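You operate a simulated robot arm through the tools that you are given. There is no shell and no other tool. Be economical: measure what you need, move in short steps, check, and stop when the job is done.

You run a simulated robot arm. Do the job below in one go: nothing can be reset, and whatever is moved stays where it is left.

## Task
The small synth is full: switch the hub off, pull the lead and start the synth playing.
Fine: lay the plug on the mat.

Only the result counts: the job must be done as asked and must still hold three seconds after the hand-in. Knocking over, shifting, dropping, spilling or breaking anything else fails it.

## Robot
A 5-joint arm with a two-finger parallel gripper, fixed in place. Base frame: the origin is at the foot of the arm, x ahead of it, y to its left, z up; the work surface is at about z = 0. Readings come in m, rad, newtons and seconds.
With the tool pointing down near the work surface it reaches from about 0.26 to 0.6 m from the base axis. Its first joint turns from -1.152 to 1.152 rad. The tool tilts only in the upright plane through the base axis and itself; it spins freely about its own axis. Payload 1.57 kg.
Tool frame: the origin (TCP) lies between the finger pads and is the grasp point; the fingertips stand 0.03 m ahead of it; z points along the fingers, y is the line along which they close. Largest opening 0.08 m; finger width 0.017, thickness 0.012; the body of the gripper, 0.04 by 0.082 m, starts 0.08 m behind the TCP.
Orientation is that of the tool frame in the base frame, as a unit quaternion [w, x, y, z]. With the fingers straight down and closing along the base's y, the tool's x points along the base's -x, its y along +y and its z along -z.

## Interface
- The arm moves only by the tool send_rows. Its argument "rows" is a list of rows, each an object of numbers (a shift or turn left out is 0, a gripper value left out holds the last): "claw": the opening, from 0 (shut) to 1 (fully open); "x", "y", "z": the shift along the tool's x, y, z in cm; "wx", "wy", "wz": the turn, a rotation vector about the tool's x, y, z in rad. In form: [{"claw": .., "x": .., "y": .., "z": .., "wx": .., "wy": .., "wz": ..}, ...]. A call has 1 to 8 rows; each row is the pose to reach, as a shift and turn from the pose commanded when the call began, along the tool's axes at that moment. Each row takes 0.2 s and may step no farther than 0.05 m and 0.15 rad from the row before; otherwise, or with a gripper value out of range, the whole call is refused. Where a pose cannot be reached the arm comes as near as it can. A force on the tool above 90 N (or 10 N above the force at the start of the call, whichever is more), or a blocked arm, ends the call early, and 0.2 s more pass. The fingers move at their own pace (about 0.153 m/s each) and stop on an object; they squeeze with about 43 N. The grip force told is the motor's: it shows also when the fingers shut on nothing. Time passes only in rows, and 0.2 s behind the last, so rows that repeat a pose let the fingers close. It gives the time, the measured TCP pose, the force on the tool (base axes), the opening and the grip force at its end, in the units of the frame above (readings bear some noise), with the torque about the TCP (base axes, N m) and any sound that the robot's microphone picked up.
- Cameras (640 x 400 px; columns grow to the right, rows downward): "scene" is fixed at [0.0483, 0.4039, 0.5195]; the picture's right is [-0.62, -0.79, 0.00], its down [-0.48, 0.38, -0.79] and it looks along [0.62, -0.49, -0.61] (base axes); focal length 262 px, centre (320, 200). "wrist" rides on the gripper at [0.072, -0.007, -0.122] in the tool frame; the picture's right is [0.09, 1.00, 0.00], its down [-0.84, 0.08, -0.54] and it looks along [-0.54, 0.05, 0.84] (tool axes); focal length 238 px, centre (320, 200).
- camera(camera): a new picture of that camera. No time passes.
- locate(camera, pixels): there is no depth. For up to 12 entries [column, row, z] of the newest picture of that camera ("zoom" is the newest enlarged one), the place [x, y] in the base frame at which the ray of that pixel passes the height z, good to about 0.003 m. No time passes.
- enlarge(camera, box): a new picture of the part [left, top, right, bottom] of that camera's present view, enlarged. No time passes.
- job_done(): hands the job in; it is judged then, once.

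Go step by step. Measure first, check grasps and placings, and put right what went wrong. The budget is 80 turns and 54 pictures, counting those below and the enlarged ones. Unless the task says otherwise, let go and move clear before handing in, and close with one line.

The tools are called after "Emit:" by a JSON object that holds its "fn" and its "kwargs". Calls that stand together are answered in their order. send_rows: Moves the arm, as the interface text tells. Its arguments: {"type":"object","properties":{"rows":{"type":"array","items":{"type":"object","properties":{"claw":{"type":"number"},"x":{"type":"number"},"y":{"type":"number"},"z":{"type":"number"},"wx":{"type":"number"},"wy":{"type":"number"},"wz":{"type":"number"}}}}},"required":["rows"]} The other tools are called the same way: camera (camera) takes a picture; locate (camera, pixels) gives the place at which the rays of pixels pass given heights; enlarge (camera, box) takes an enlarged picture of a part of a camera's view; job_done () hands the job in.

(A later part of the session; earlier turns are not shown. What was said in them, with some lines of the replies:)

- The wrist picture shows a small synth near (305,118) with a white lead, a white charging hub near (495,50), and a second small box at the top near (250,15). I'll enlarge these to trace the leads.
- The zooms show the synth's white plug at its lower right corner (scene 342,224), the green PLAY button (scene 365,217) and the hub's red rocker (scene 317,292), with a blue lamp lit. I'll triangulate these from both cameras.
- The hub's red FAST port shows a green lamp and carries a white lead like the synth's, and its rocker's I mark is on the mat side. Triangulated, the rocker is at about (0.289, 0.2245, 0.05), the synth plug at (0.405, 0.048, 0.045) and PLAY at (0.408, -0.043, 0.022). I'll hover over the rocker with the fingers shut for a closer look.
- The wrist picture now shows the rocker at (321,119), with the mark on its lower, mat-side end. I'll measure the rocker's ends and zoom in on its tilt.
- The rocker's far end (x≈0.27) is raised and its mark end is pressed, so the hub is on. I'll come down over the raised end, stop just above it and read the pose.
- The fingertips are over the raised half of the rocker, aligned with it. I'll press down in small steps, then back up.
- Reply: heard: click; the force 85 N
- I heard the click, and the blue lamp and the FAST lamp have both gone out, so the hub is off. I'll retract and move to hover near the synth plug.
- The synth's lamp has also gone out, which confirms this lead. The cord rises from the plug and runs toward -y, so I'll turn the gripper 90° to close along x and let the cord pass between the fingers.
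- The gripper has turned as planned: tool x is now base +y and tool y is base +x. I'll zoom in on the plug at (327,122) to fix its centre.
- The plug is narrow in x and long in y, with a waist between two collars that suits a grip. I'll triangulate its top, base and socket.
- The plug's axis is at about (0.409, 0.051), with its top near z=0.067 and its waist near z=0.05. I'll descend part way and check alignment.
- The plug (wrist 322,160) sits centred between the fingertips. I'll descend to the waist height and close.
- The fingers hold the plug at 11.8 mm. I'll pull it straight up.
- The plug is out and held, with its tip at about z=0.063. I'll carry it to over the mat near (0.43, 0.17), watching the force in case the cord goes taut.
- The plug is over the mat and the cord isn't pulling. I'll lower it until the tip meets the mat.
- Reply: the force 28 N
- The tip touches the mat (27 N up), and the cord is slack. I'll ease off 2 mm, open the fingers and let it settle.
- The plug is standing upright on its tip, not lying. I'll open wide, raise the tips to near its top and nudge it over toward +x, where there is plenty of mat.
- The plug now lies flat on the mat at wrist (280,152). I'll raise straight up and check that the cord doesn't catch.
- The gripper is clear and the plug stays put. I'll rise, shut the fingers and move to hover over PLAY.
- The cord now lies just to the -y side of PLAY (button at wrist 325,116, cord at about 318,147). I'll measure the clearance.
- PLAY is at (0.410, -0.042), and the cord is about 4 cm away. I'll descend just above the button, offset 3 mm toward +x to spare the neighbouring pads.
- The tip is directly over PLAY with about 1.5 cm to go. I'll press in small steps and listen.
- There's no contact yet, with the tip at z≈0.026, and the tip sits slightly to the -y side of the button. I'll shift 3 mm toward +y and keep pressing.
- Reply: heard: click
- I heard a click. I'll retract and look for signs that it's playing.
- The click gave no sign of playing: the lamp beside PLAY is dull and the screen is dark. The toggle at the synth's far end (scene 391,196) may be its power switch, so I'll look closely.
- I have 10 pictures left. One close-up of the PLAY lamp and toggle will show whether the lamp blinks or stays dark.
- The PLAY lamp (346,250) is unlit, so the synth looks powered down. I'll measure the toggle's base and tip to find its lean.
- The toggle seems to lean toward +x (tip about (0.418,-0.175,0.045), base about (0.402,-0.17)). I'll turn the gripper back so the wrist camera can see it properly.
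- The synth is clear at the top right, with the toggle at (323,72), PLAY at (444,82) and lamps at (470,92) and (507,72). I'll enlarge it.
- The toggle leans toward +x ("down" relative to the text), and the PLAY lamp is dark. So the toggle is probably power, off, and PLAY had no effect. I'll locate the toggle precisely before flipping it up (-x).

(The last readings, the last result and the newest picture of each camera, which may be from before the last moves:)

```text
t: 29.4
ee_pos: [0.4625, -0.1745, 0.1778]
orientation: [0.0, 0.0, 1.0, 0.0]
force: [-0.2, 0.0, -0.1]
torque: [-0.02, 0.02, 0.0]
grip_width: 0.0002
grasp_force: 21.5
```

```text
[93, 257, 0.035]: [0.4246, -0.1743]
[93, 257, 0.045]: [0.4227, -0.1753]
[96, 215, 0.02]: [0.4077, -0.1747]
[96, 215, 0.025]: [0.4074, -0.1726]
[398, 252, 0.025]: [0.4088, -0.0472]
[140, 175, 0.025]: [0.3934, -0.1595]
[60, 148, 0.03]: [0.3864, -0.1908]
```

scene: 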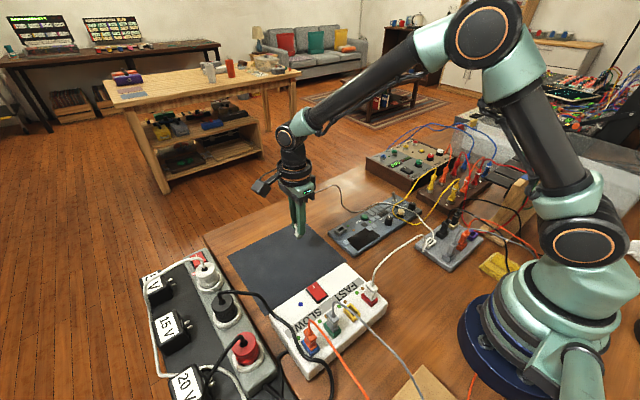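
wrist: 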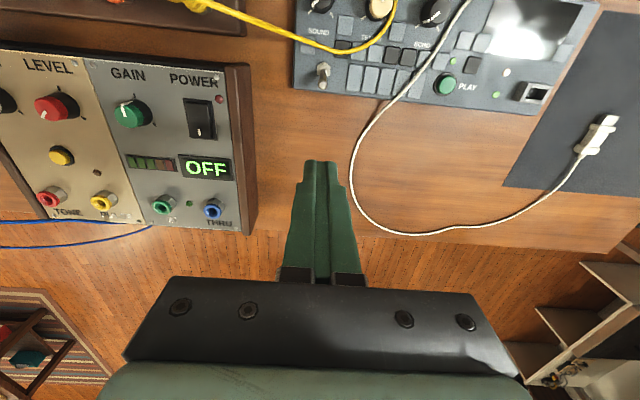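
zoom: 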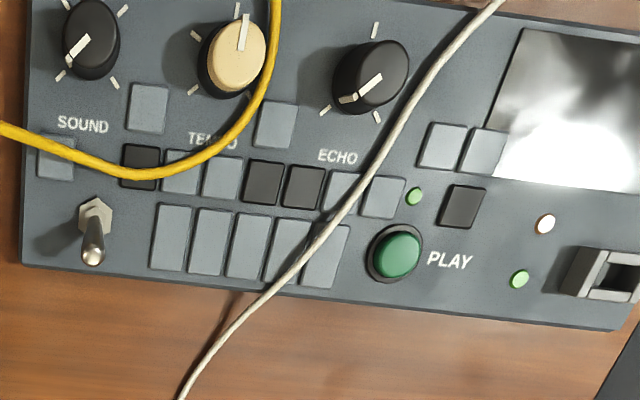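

The toggle's pivot is at about (0.4075,-0.174) and its tip at (0.4225,-0.175,0.045). I'll lower the shut fingers on its +x side.

Emit:
{"fn": "send_rows", "kwargs": {"rows": [{"x": 1.4, "z": 4}, {"x": 1.4, "z": 8}, {"x": 1.4, "z": 11.4}, {"x": 1.4, "z": 11.4}]}}

Emit:
{"fn": "camera", "kwargs": {"camera": "wrist"}}

```text
t: 30.4
ee_pos: [0.4487, -0.1739, 0.0637]
orientation: [0.0, 0.0, 1.0, -0.001]
force: [-0.4, 0.4, -0.9]
torque: [0.0, -0.01, 0.01]
grip_width: 0.0
grasp_force: 21.3
```

```text
6 pictures are left
```

wrist: 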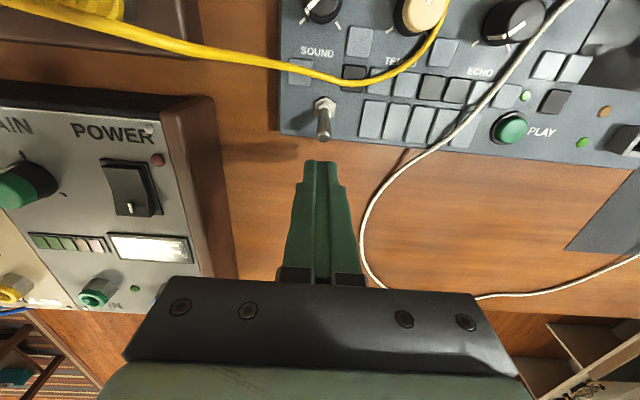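

The fingers sit just beyond the toggle tip (323,135) and are lined up. I'll push slowly toward -x.

Emit:
{"fn": "send_rows", "kwargs": {"rows": [{"x": 1.2}, {"x": 1.8}, {"x": 2.3}, {"x": 2.8}, {"x": 3.3}, {"x": 3.7}]}}

```text
t: 31.8
ee_pos: [0.4104, -0.1763, 0.0644]
orientation: [0.002, 0.0, 1.0, -0.001]
force: [3.9, 0.5, 3.5]
torque: [0.03, -0.06, 0.0]
grip_width: 0.0
grasp_force: 21.4
heard: click
```

I heard a click, so the toggle flipped. I'll back off, rise and check the lamps.

Emit:
{"fn": "send_rows", "kwargs": {"rows": [{"x": 2.0}, {"x": 0}, {"x": -1.5, "z": -4}, {"x": -1.5, "z": -8}, {"x": -1.5, "z": -11.4}]}}

Emit:
{"fn": "enlarge", "kwargs": {"camera": "wrist", "box": [285, 0, 545, 125]}}

```text
t: 33.0
ee_pos: [0.4248, -0.1721, 0.178]
orientation: [0.0, 0.0, 1.0, 0.0]
force: [-0.4, 0.0, 0.1]
torque: [0.0, 0.01, 0.02]
grip_width: 0.0001
grasp_force: 21.2
```

```text
2.46 times, centred on (415, 62) of wrist
```

zoom: 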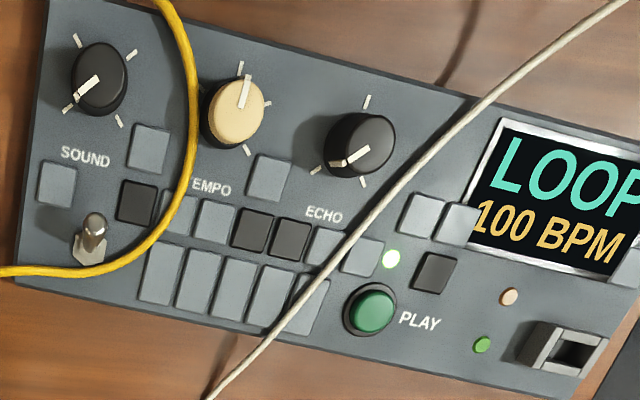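

The screen now shows "LOOP 100 BPM" and the PLAY lamp is lit. But my back-off row went the wrong way, pushing 2 cm further toward -x, and the synth looks slightly rotated. I'll measure its shift against the earlier positions.

Emit:
{"fn": "locate", "kwargs": {"camera": "zoom", "pixels": [[90, 252, 0.022], [371, 308, 0.025], [15, 280, 0.015], [560, 398, 0.015], [100, 78, 0.035], [236, 105, 0.035], [360, 145, 0.035], [571, 352, 0.03], [95, 220, 0.045]]}}

Emit:
{"fn": "camera", "kwargs": {"camera": "scene"}}

```text
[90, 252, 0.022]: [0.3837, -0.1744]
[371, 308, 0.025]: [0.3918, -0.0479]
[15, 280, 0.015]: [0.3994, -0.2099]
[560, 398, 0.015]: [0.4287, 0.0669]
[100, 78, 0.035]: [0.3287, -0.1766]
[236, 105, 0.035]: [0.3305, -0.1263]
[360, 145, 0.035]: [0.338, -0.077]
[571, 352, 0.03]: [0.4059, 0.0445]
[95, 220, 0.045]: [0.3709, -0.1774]
```

```text
4 pictures are left
```

scene: 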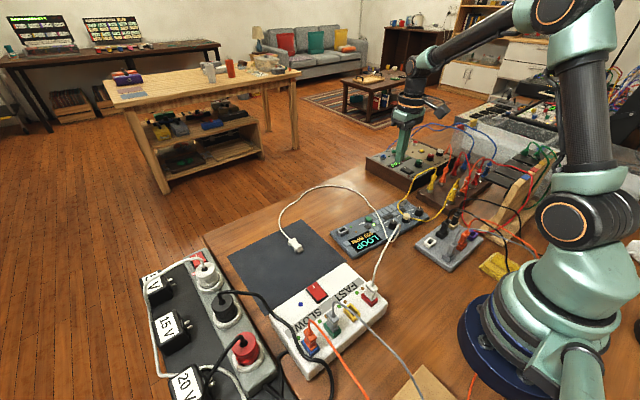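

The synth's -y end has shifted about 2.3 cm toward -x: the nut went from 0.4075 to 0.384, while the socket end is nearly unchanged. I'll push it back from its -x edge, moving high over that side first to check the space.

Emit:
{"fn": "send_rows", "kwargs": {"rows": [{"z": -4}, {"x": 4, "y": 0.5, "z": -5}, {"x": 8, "y": 1, "z": -5}, {"x": 12, "y": 1.5, "z": -5}, {"x": 12, "y": 1.5, "z": -5}]}}

Emit:
{"fn": "camera", "kwargs": {"camera": "wrist"}}

```text
t: 34.2
ee_pos: [0.3018, -0.1586, 0.2266]
orientation: [0.0, -0.001, 1.0, 0.0]
force: [-0.5, -0.1, 0.0]
torque: [0.01, 0.02, 0.0]
grip_width: 0.0
grasp_force: 20.8
```

```text
3 pictures are left
```

wrist: 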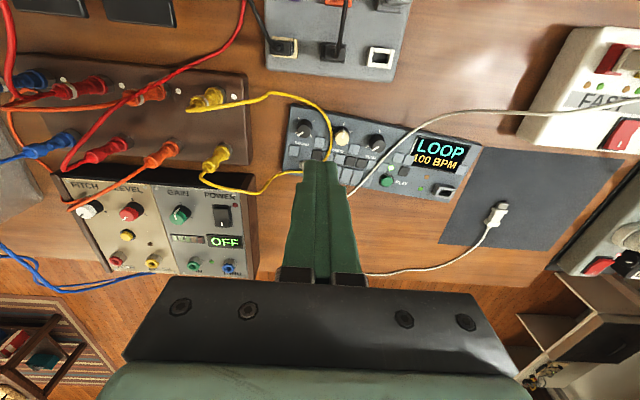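

I can see the synth's -x edge from (290,104) to (482,147), and the yellow cable arching over near (300,97). I'll measure the edge and the obstacles.

Emit:
{"fn": "locate", "kwargs": {"camera": "wrist", "pixels": [[290, 104, 0.018], [350, 117, 0.018], [482, 147, 0.018], [387, 183, 0.025], [248, 78, 0.04], [268, 66, 0.02], [390, 78, 0.02], [300, 97, 0.04], [325, 115, 0.04], [284, 165, 0.018], [443, 203, 0.018], [247, 165, 0.04]]}}

```text
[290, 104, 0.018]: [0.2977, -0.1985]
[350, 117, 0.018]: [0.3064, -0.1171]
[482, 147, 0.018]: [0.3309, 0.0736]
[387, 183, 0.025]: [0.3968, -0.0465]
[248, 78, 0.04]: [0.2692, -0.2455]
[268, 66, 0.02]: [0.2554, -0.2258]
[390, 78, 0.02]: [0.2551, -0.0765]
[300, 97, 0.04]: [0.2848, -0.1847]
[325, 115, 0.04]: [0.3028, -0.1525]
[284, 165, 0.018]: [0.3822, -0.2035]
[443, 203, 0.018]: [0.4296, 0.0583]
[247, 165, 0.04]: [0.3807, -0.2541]
```

The synth's -x edge was originally at x≈0.326 for y=-0.115 and is now at 0.307. That spot is clear of the yellow cable (y≈-0.16) and the white lead (y≈-0.04). I'll lower the shut fingers at (0.280,-0.115), between the grey box and the synth.

Emit:
{"fn": "send_rows", "kwargs": {"rows": [{"x": 2.2, "y": 4.4}, {"x": 2.2, "y": 4.4, "z": 4.5}, {"x": 2.2, "y": 4.4, "z": 9}, {"x": 2.2, "y": 4.4, "z": 12.5}, {"x": 2.2, "y": 4.4, "z": 15.5}, {"x": 2.2, "y": 4.4, "z": 18.4}, {"x": 2.2, "y": 4.4, "z": 18.4}]}}

```text
t: 35.8
ee_pos: [0.2821, -0.1153, 0.0405]
orientation: [0.0, 0.0, 1.0, 0.0]
force: [-0.1, 0.3, 0.3]
torque: [0.0, 0.01, -0.01]
grip_width: 0.0
grasp_force: 21.0
```

There's no contact and the pose is right. I'll push toward +x in small steps to a finger centre of x≈0.316.

Emit:
{"fn": "send_rows", "kwargs": {"rows": [{"x": -1.2}, {"x": -1.8}, {"x": -2.3}, {"x": -2.8}, {"x": -3.2}, {"x": -3.5}, {"x": -3.5}]}}

```text
t: 37.4
ee_pos: [0.317, -0.116, 0.0421]
orientation: [-0.001, 0.0, 1.0, 0.0]
force: [-2.0, -1.1, -0.2]
torque: [0.0, 0.09, 0.0]
grip_width: 0.0003
grasp_force: 20.7
```

Contact force is about 2 N and the finger centre is at x=0.317, where I wanted it. I'll back away (+tool x), rise and check the synth.

Emit:
{"fn": "send_rows", "kwargs": {"rows": [{"x": 2.5}, {"x": 2.5, "z": -4.5}, {"x": 2.5, "z": -9}, {"x": 2.5, "z": -13.5}, {"x": 2.5, "z": -18.4}, {"x": 1.5, "z": -18.4, "y": -3}, {"x": 1.5, "z": -18.4, "y": -6}, {"x": 1.5, "z": -18.4, "y": -6}]}}

Emit:
{"fn": "camera", "kwargs": {"camera": "wrist"}}

```text
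t: 39.2
ee_pos: [0.3016, -0.1759, 0.2283]
orientation: [0.0, 0.0, 1.0, -0.001]
force: [-0.2, -0.2, 0.6]
torque: [0.03, -0.05, 0.04]
grip_width: 0.0002
grasp_force: 21.5
```

```text
2 pictures are left
```

wrist: 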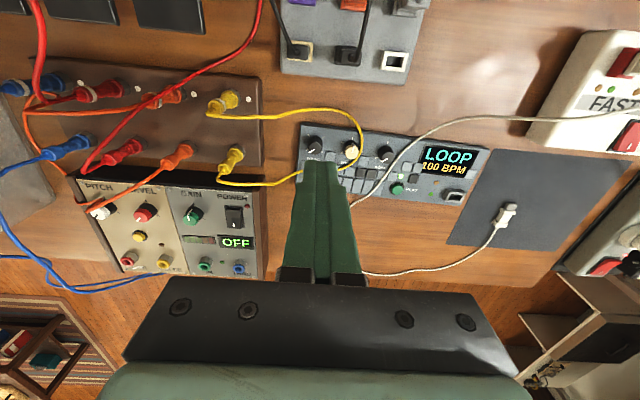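

Emit:
{"fn": "locate", "kwargs": {"camera": "wrist", "pixels": [[302, 123, 0.018], [490, 149, 0.018], [397, 189, 0.025], [461, 206, 0.018], [452, 196, 0.03]]}}

```text
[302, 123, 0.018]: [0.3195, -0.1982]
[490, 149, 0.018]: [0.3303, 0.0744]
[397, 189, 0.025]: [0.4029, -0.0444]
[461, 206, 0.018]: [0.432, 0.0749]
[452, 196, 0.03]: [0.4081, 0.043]
```

The synth is almost back: about 3–4 mm short at its -y end (0.3195 against 0.324), and PLAY is at 0.403 against 0.409. I'll do one more gentle push 3–4 mm further at the same spot.

Emit:
{"fn": "send_rows", "kwargs": {"rows": [{"x": 1.5, "y": 3}, {"x": 2.0, "y": 6, "z": 2}, {"x": 2.0, "y": 6, "z": 6.5}, {"x": 2.0, "y": 6, "z": 11}, {"x": 2.0, "y": 6, "z": 15}, {"x": 2.0, "y": 6, "z": 18.4}, {"x": 2.0, "y": 6, "z": 18.4}]}}

Emit:
{"fn": "send_rows", "kwargs": {"rows": [{"x": -1.5}, {"x": -2.5}, {"x": -3.1}, {"x": -3.5}, {"x": -3.9}, {"x": -3.9}]}}

```text
t: 40.8
ee_pos: [0.2838, -0.1171, 0.0407]
orientation: [0.0, -0.001, 1.0, 0.0]
force: [-0.5, 0.8, 0.0]
torque: [-0.01, -0.03, 0.01]
grip_width: 0.0
grasp_force: 21.0
```

```text
t: 42.2
ee_pos: [0.3199, -0.115, 0.0424]
orientation: [0.0, 0.0, 1.0, -0.001]
force: [-2.4, -0.6, 0.4]
torque: [-0.03, 0.04, 0.0]
grip_width: 0.0001
grasp_force: 20.9
```

The edge has moved the extra 3 mm. I'll back off, rise to the hover and zoom in on the screen and PLAY lamp.

Emit:
{"fn": "send_rows", "kwargs": {"rows": [{"x": 2.5}, {"x": 2.5, "z": -4.5}, {"x": 2.5, "z": -9}, {"x": 2.5, "z": -13.5}, {"x": 2.5, "z": -18.4}, {"x": 1.5, "z": -18.4, "y": -3}, {"x": 1.5, "z": -18.4, "y": -6}, {"x": 1.5, "z": -18.4, "y": -6}]}}

Emit:
{"fn": "enlarge", "kwargs": {"camera": "wrist", "box": [290, 105, 530, 255]}}

```text
t: 44.0
ee_pos: [0.3062, -0.1756, 0.2285]
orientation: [0.0, -0.002, 1.0, 0.0]
force: [-0.5, -0.8, 0.3]
torque: [0.02, 0.0, -0.04]
grip_width: 0.0
grasp_force: 21.1
```

```text
2.67 times, centred on (410, 180) of wrist
```

zoom: 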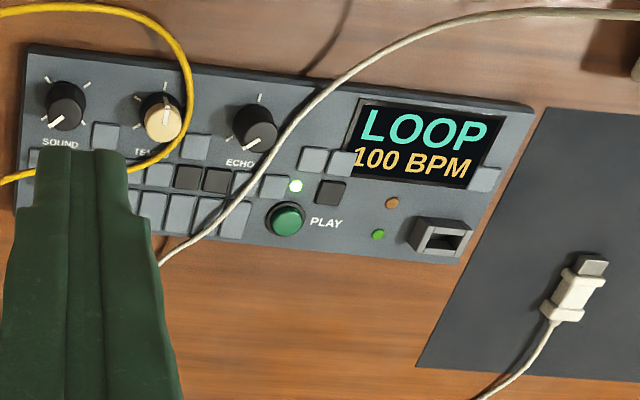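

The PLAY lamp (296,186) is lit and the screen reads "LOOP 100 BPM", but that could just be power on. One press and my last picture will settle it, so I'll get PLAY's exact place now.

Emit:
{"fn": "locate", "kwargs": {"camera": "zoom", "pixels": [[286, 217, 0.025], [240, 200, 0.025], [215, 230, 0.025], [26, 45, 0.018], [535, 110, 0.018], [175, 255, 0.02]]}}

```text
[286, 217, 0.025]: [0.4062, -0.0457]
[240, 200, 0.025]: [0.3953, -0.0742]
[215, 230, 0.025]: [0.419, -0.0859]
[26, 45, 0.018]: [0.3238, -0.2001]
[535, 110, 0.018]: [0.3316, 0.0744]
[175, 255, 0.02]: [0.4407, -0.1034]
```

The synth is back in place: its corners (0.324,-0.200) and (0.332,0.074) match the originals to a few millimetres. PLAY is at (0.407,-0.044), so I'll go above it.

Emit:
{"fn": "send_rows", "kwargs": {"rows": [{"x": -2.7, "y": 3.4}, {"x": -5.3, "y": 6.7}, {"x": -8, "y": 10}, {"x": -10.5, "y": 13.3}, {"x": -10.5, "y": 13.3, "z": 5}, {"x": -10.5, "y": 13.3, "z": 10}, {"x": -10.5, "y": 13.3, "z": 15}, {"x": -10.5, "y": 13.3, "z": 15}]}}

```text
t: 45.8
ee_pos: [0.4095, -0.0439, 0.0755]
orientation: [0.0, 0.0, 1.0, 0.0]
force: [-0.6, 0.8, -0.5]
torque: [-0.01, -0.01, -0.01]
grip_width: 0.0
grasp_force: 20.7
```

The fingertips are right over PLAY at (0.4095,-0.044). I'll press once, as far as the earlier click depth.

Emit:
{"fn": "send_rows", "kwargs": {"rows": [{"y": 0.1, "z": 1.0}, {"y": 0.1, "z": 1.9}, {"y": 0.1, "z": 2.3}, {"y": 0.1, "z": 2.6}, {"y": 0.1, "z": 2.85}]}}

```text
t: 47.0
ee_pos: [0.41, -0.0415, 0.0485]
orientation: [0.0, 0.0, 1.0, 0.001]
force: [-1.4, 0.7, 1.8]
torque: [-0.01, 0.06, 0.03]
grip_width: 0.0001
grasp_force: 21.3
heard: click
```

It clicked. I'll retract to the same hover and take the last picture.

Emit:
{"fn": "send_rows", "kwargs": {"rows": [{"z": -4}, {"z": -9}, {"z": -13}, {"z": -17.8}, {"x": 2.7, "y": -3.4, "z": -17.8}, {"x": 5.3, "y": -6.7, "z": -17.8}, {"x": 8, "y": -10, "z": -17.8}, {"x": 10.5, "y": -13.4, "z": -17.8}]}}

Emit:
{"fn": "enlarge", "kwargs": {"camera": "wrist", "box": [290, 105, 530, 255]}}

```text
t: 48.8
ee_pos: [0.3059, -0.1755, 0.2273]
orientation: [0.0, -0.001, 1.0, 0.0]
force: [-0.6, -0.2, 0.3]
torque: [0.01, 0.0, 0.01]
grip_width: 0.0
grasp_force: 21.4
```

```text
2.67 times, centred on (410, 180) of wrist
```

zoom: 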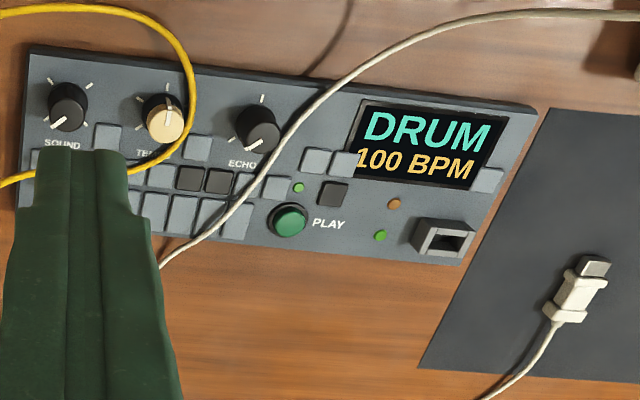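

The lamp is now out and the screen says "DRUM" instead of "LOOP", so it had been playing and this press stopped it. I'll press once more along the identical path.

Emit:
{"fn": "send_rows", "kwargs": {"rows": [{"x": -2.7, "y": 3.4}, {"x": -5.3, "y": 6.7}, {"x": -8, "y": 10}, {"x": -10.5, "y": 13.4}, {"x": -10.5, "y": 13.4, "z": 5}, {"x": -10.5, "y": 13.4, "z": 10}, {"x": -10.5, "y": 13.4, "z": 15}, {"x": -10.5, "y": 13.4, "z": 15}]}}

Emit:
{"fn": "send_rows", "kwargs": {"rows": [{"z": 1.0}, {"z": 1.9}, {"z": 2.3}, {"z": 2.6}, {"z": 2.8}]}}

```text
t: 50.6
ee_pos: [0.4121, -0.0413, 0.0757]
orientation: [0.0, 0.001, 1.0, 0.0]
force: [0.4, -0.2, 0.9]
torque: [0.0, 0.02, -0.01]
grip_width: 0.0001
grasp_force: 21.6
```

```text
t: 51.8
ee_pos: [0.4117, -0.0426, 0.0473]
orientation: [0.001, 0.0, 1.0, 0.001]
force: [2.1, 0.6, 1.4]
torque: [-0.02, -0.03, 0.01]
grip_width: 0.0001
grasp_force: 20.7
heard: click
```

One click was heard, so the synth is playing again. I'll move straight up and clear.

Emit:
{"fn": "send_rows", "kwargs": {"rows": [{"z": -3}, {"z": -7}, {"z": -11}, {"z": -15}, {"z": -18}]}}

```text
t: 53.0
ee_pos: [0.4087, -0.041, 0.2297]
orientation: [-0.001, 0.0, 1.0, 0.001]
force: [0.3, 0.2, 0.4]
torque: [0.0, -0.02, -0.01]
grip_width: 0.0
grasp_force: 21.4
```

The arm is clear and nothing clicked on the way up, so I'm handing in.

Emit:
{"fn": "job_done", "kwargs": {}}

```text
The job is handed in.
```

The hub is off, the synth's lead is pulled with its plug lying on the mat, and the synth should be playing. The last PLAY press is confirmed only by its click, because I was out of pictures. I also had to turn the synth on at its toggle. While doing that I knocked the synth about 2 cm out of place, then pushed it back to within a few millimetres.
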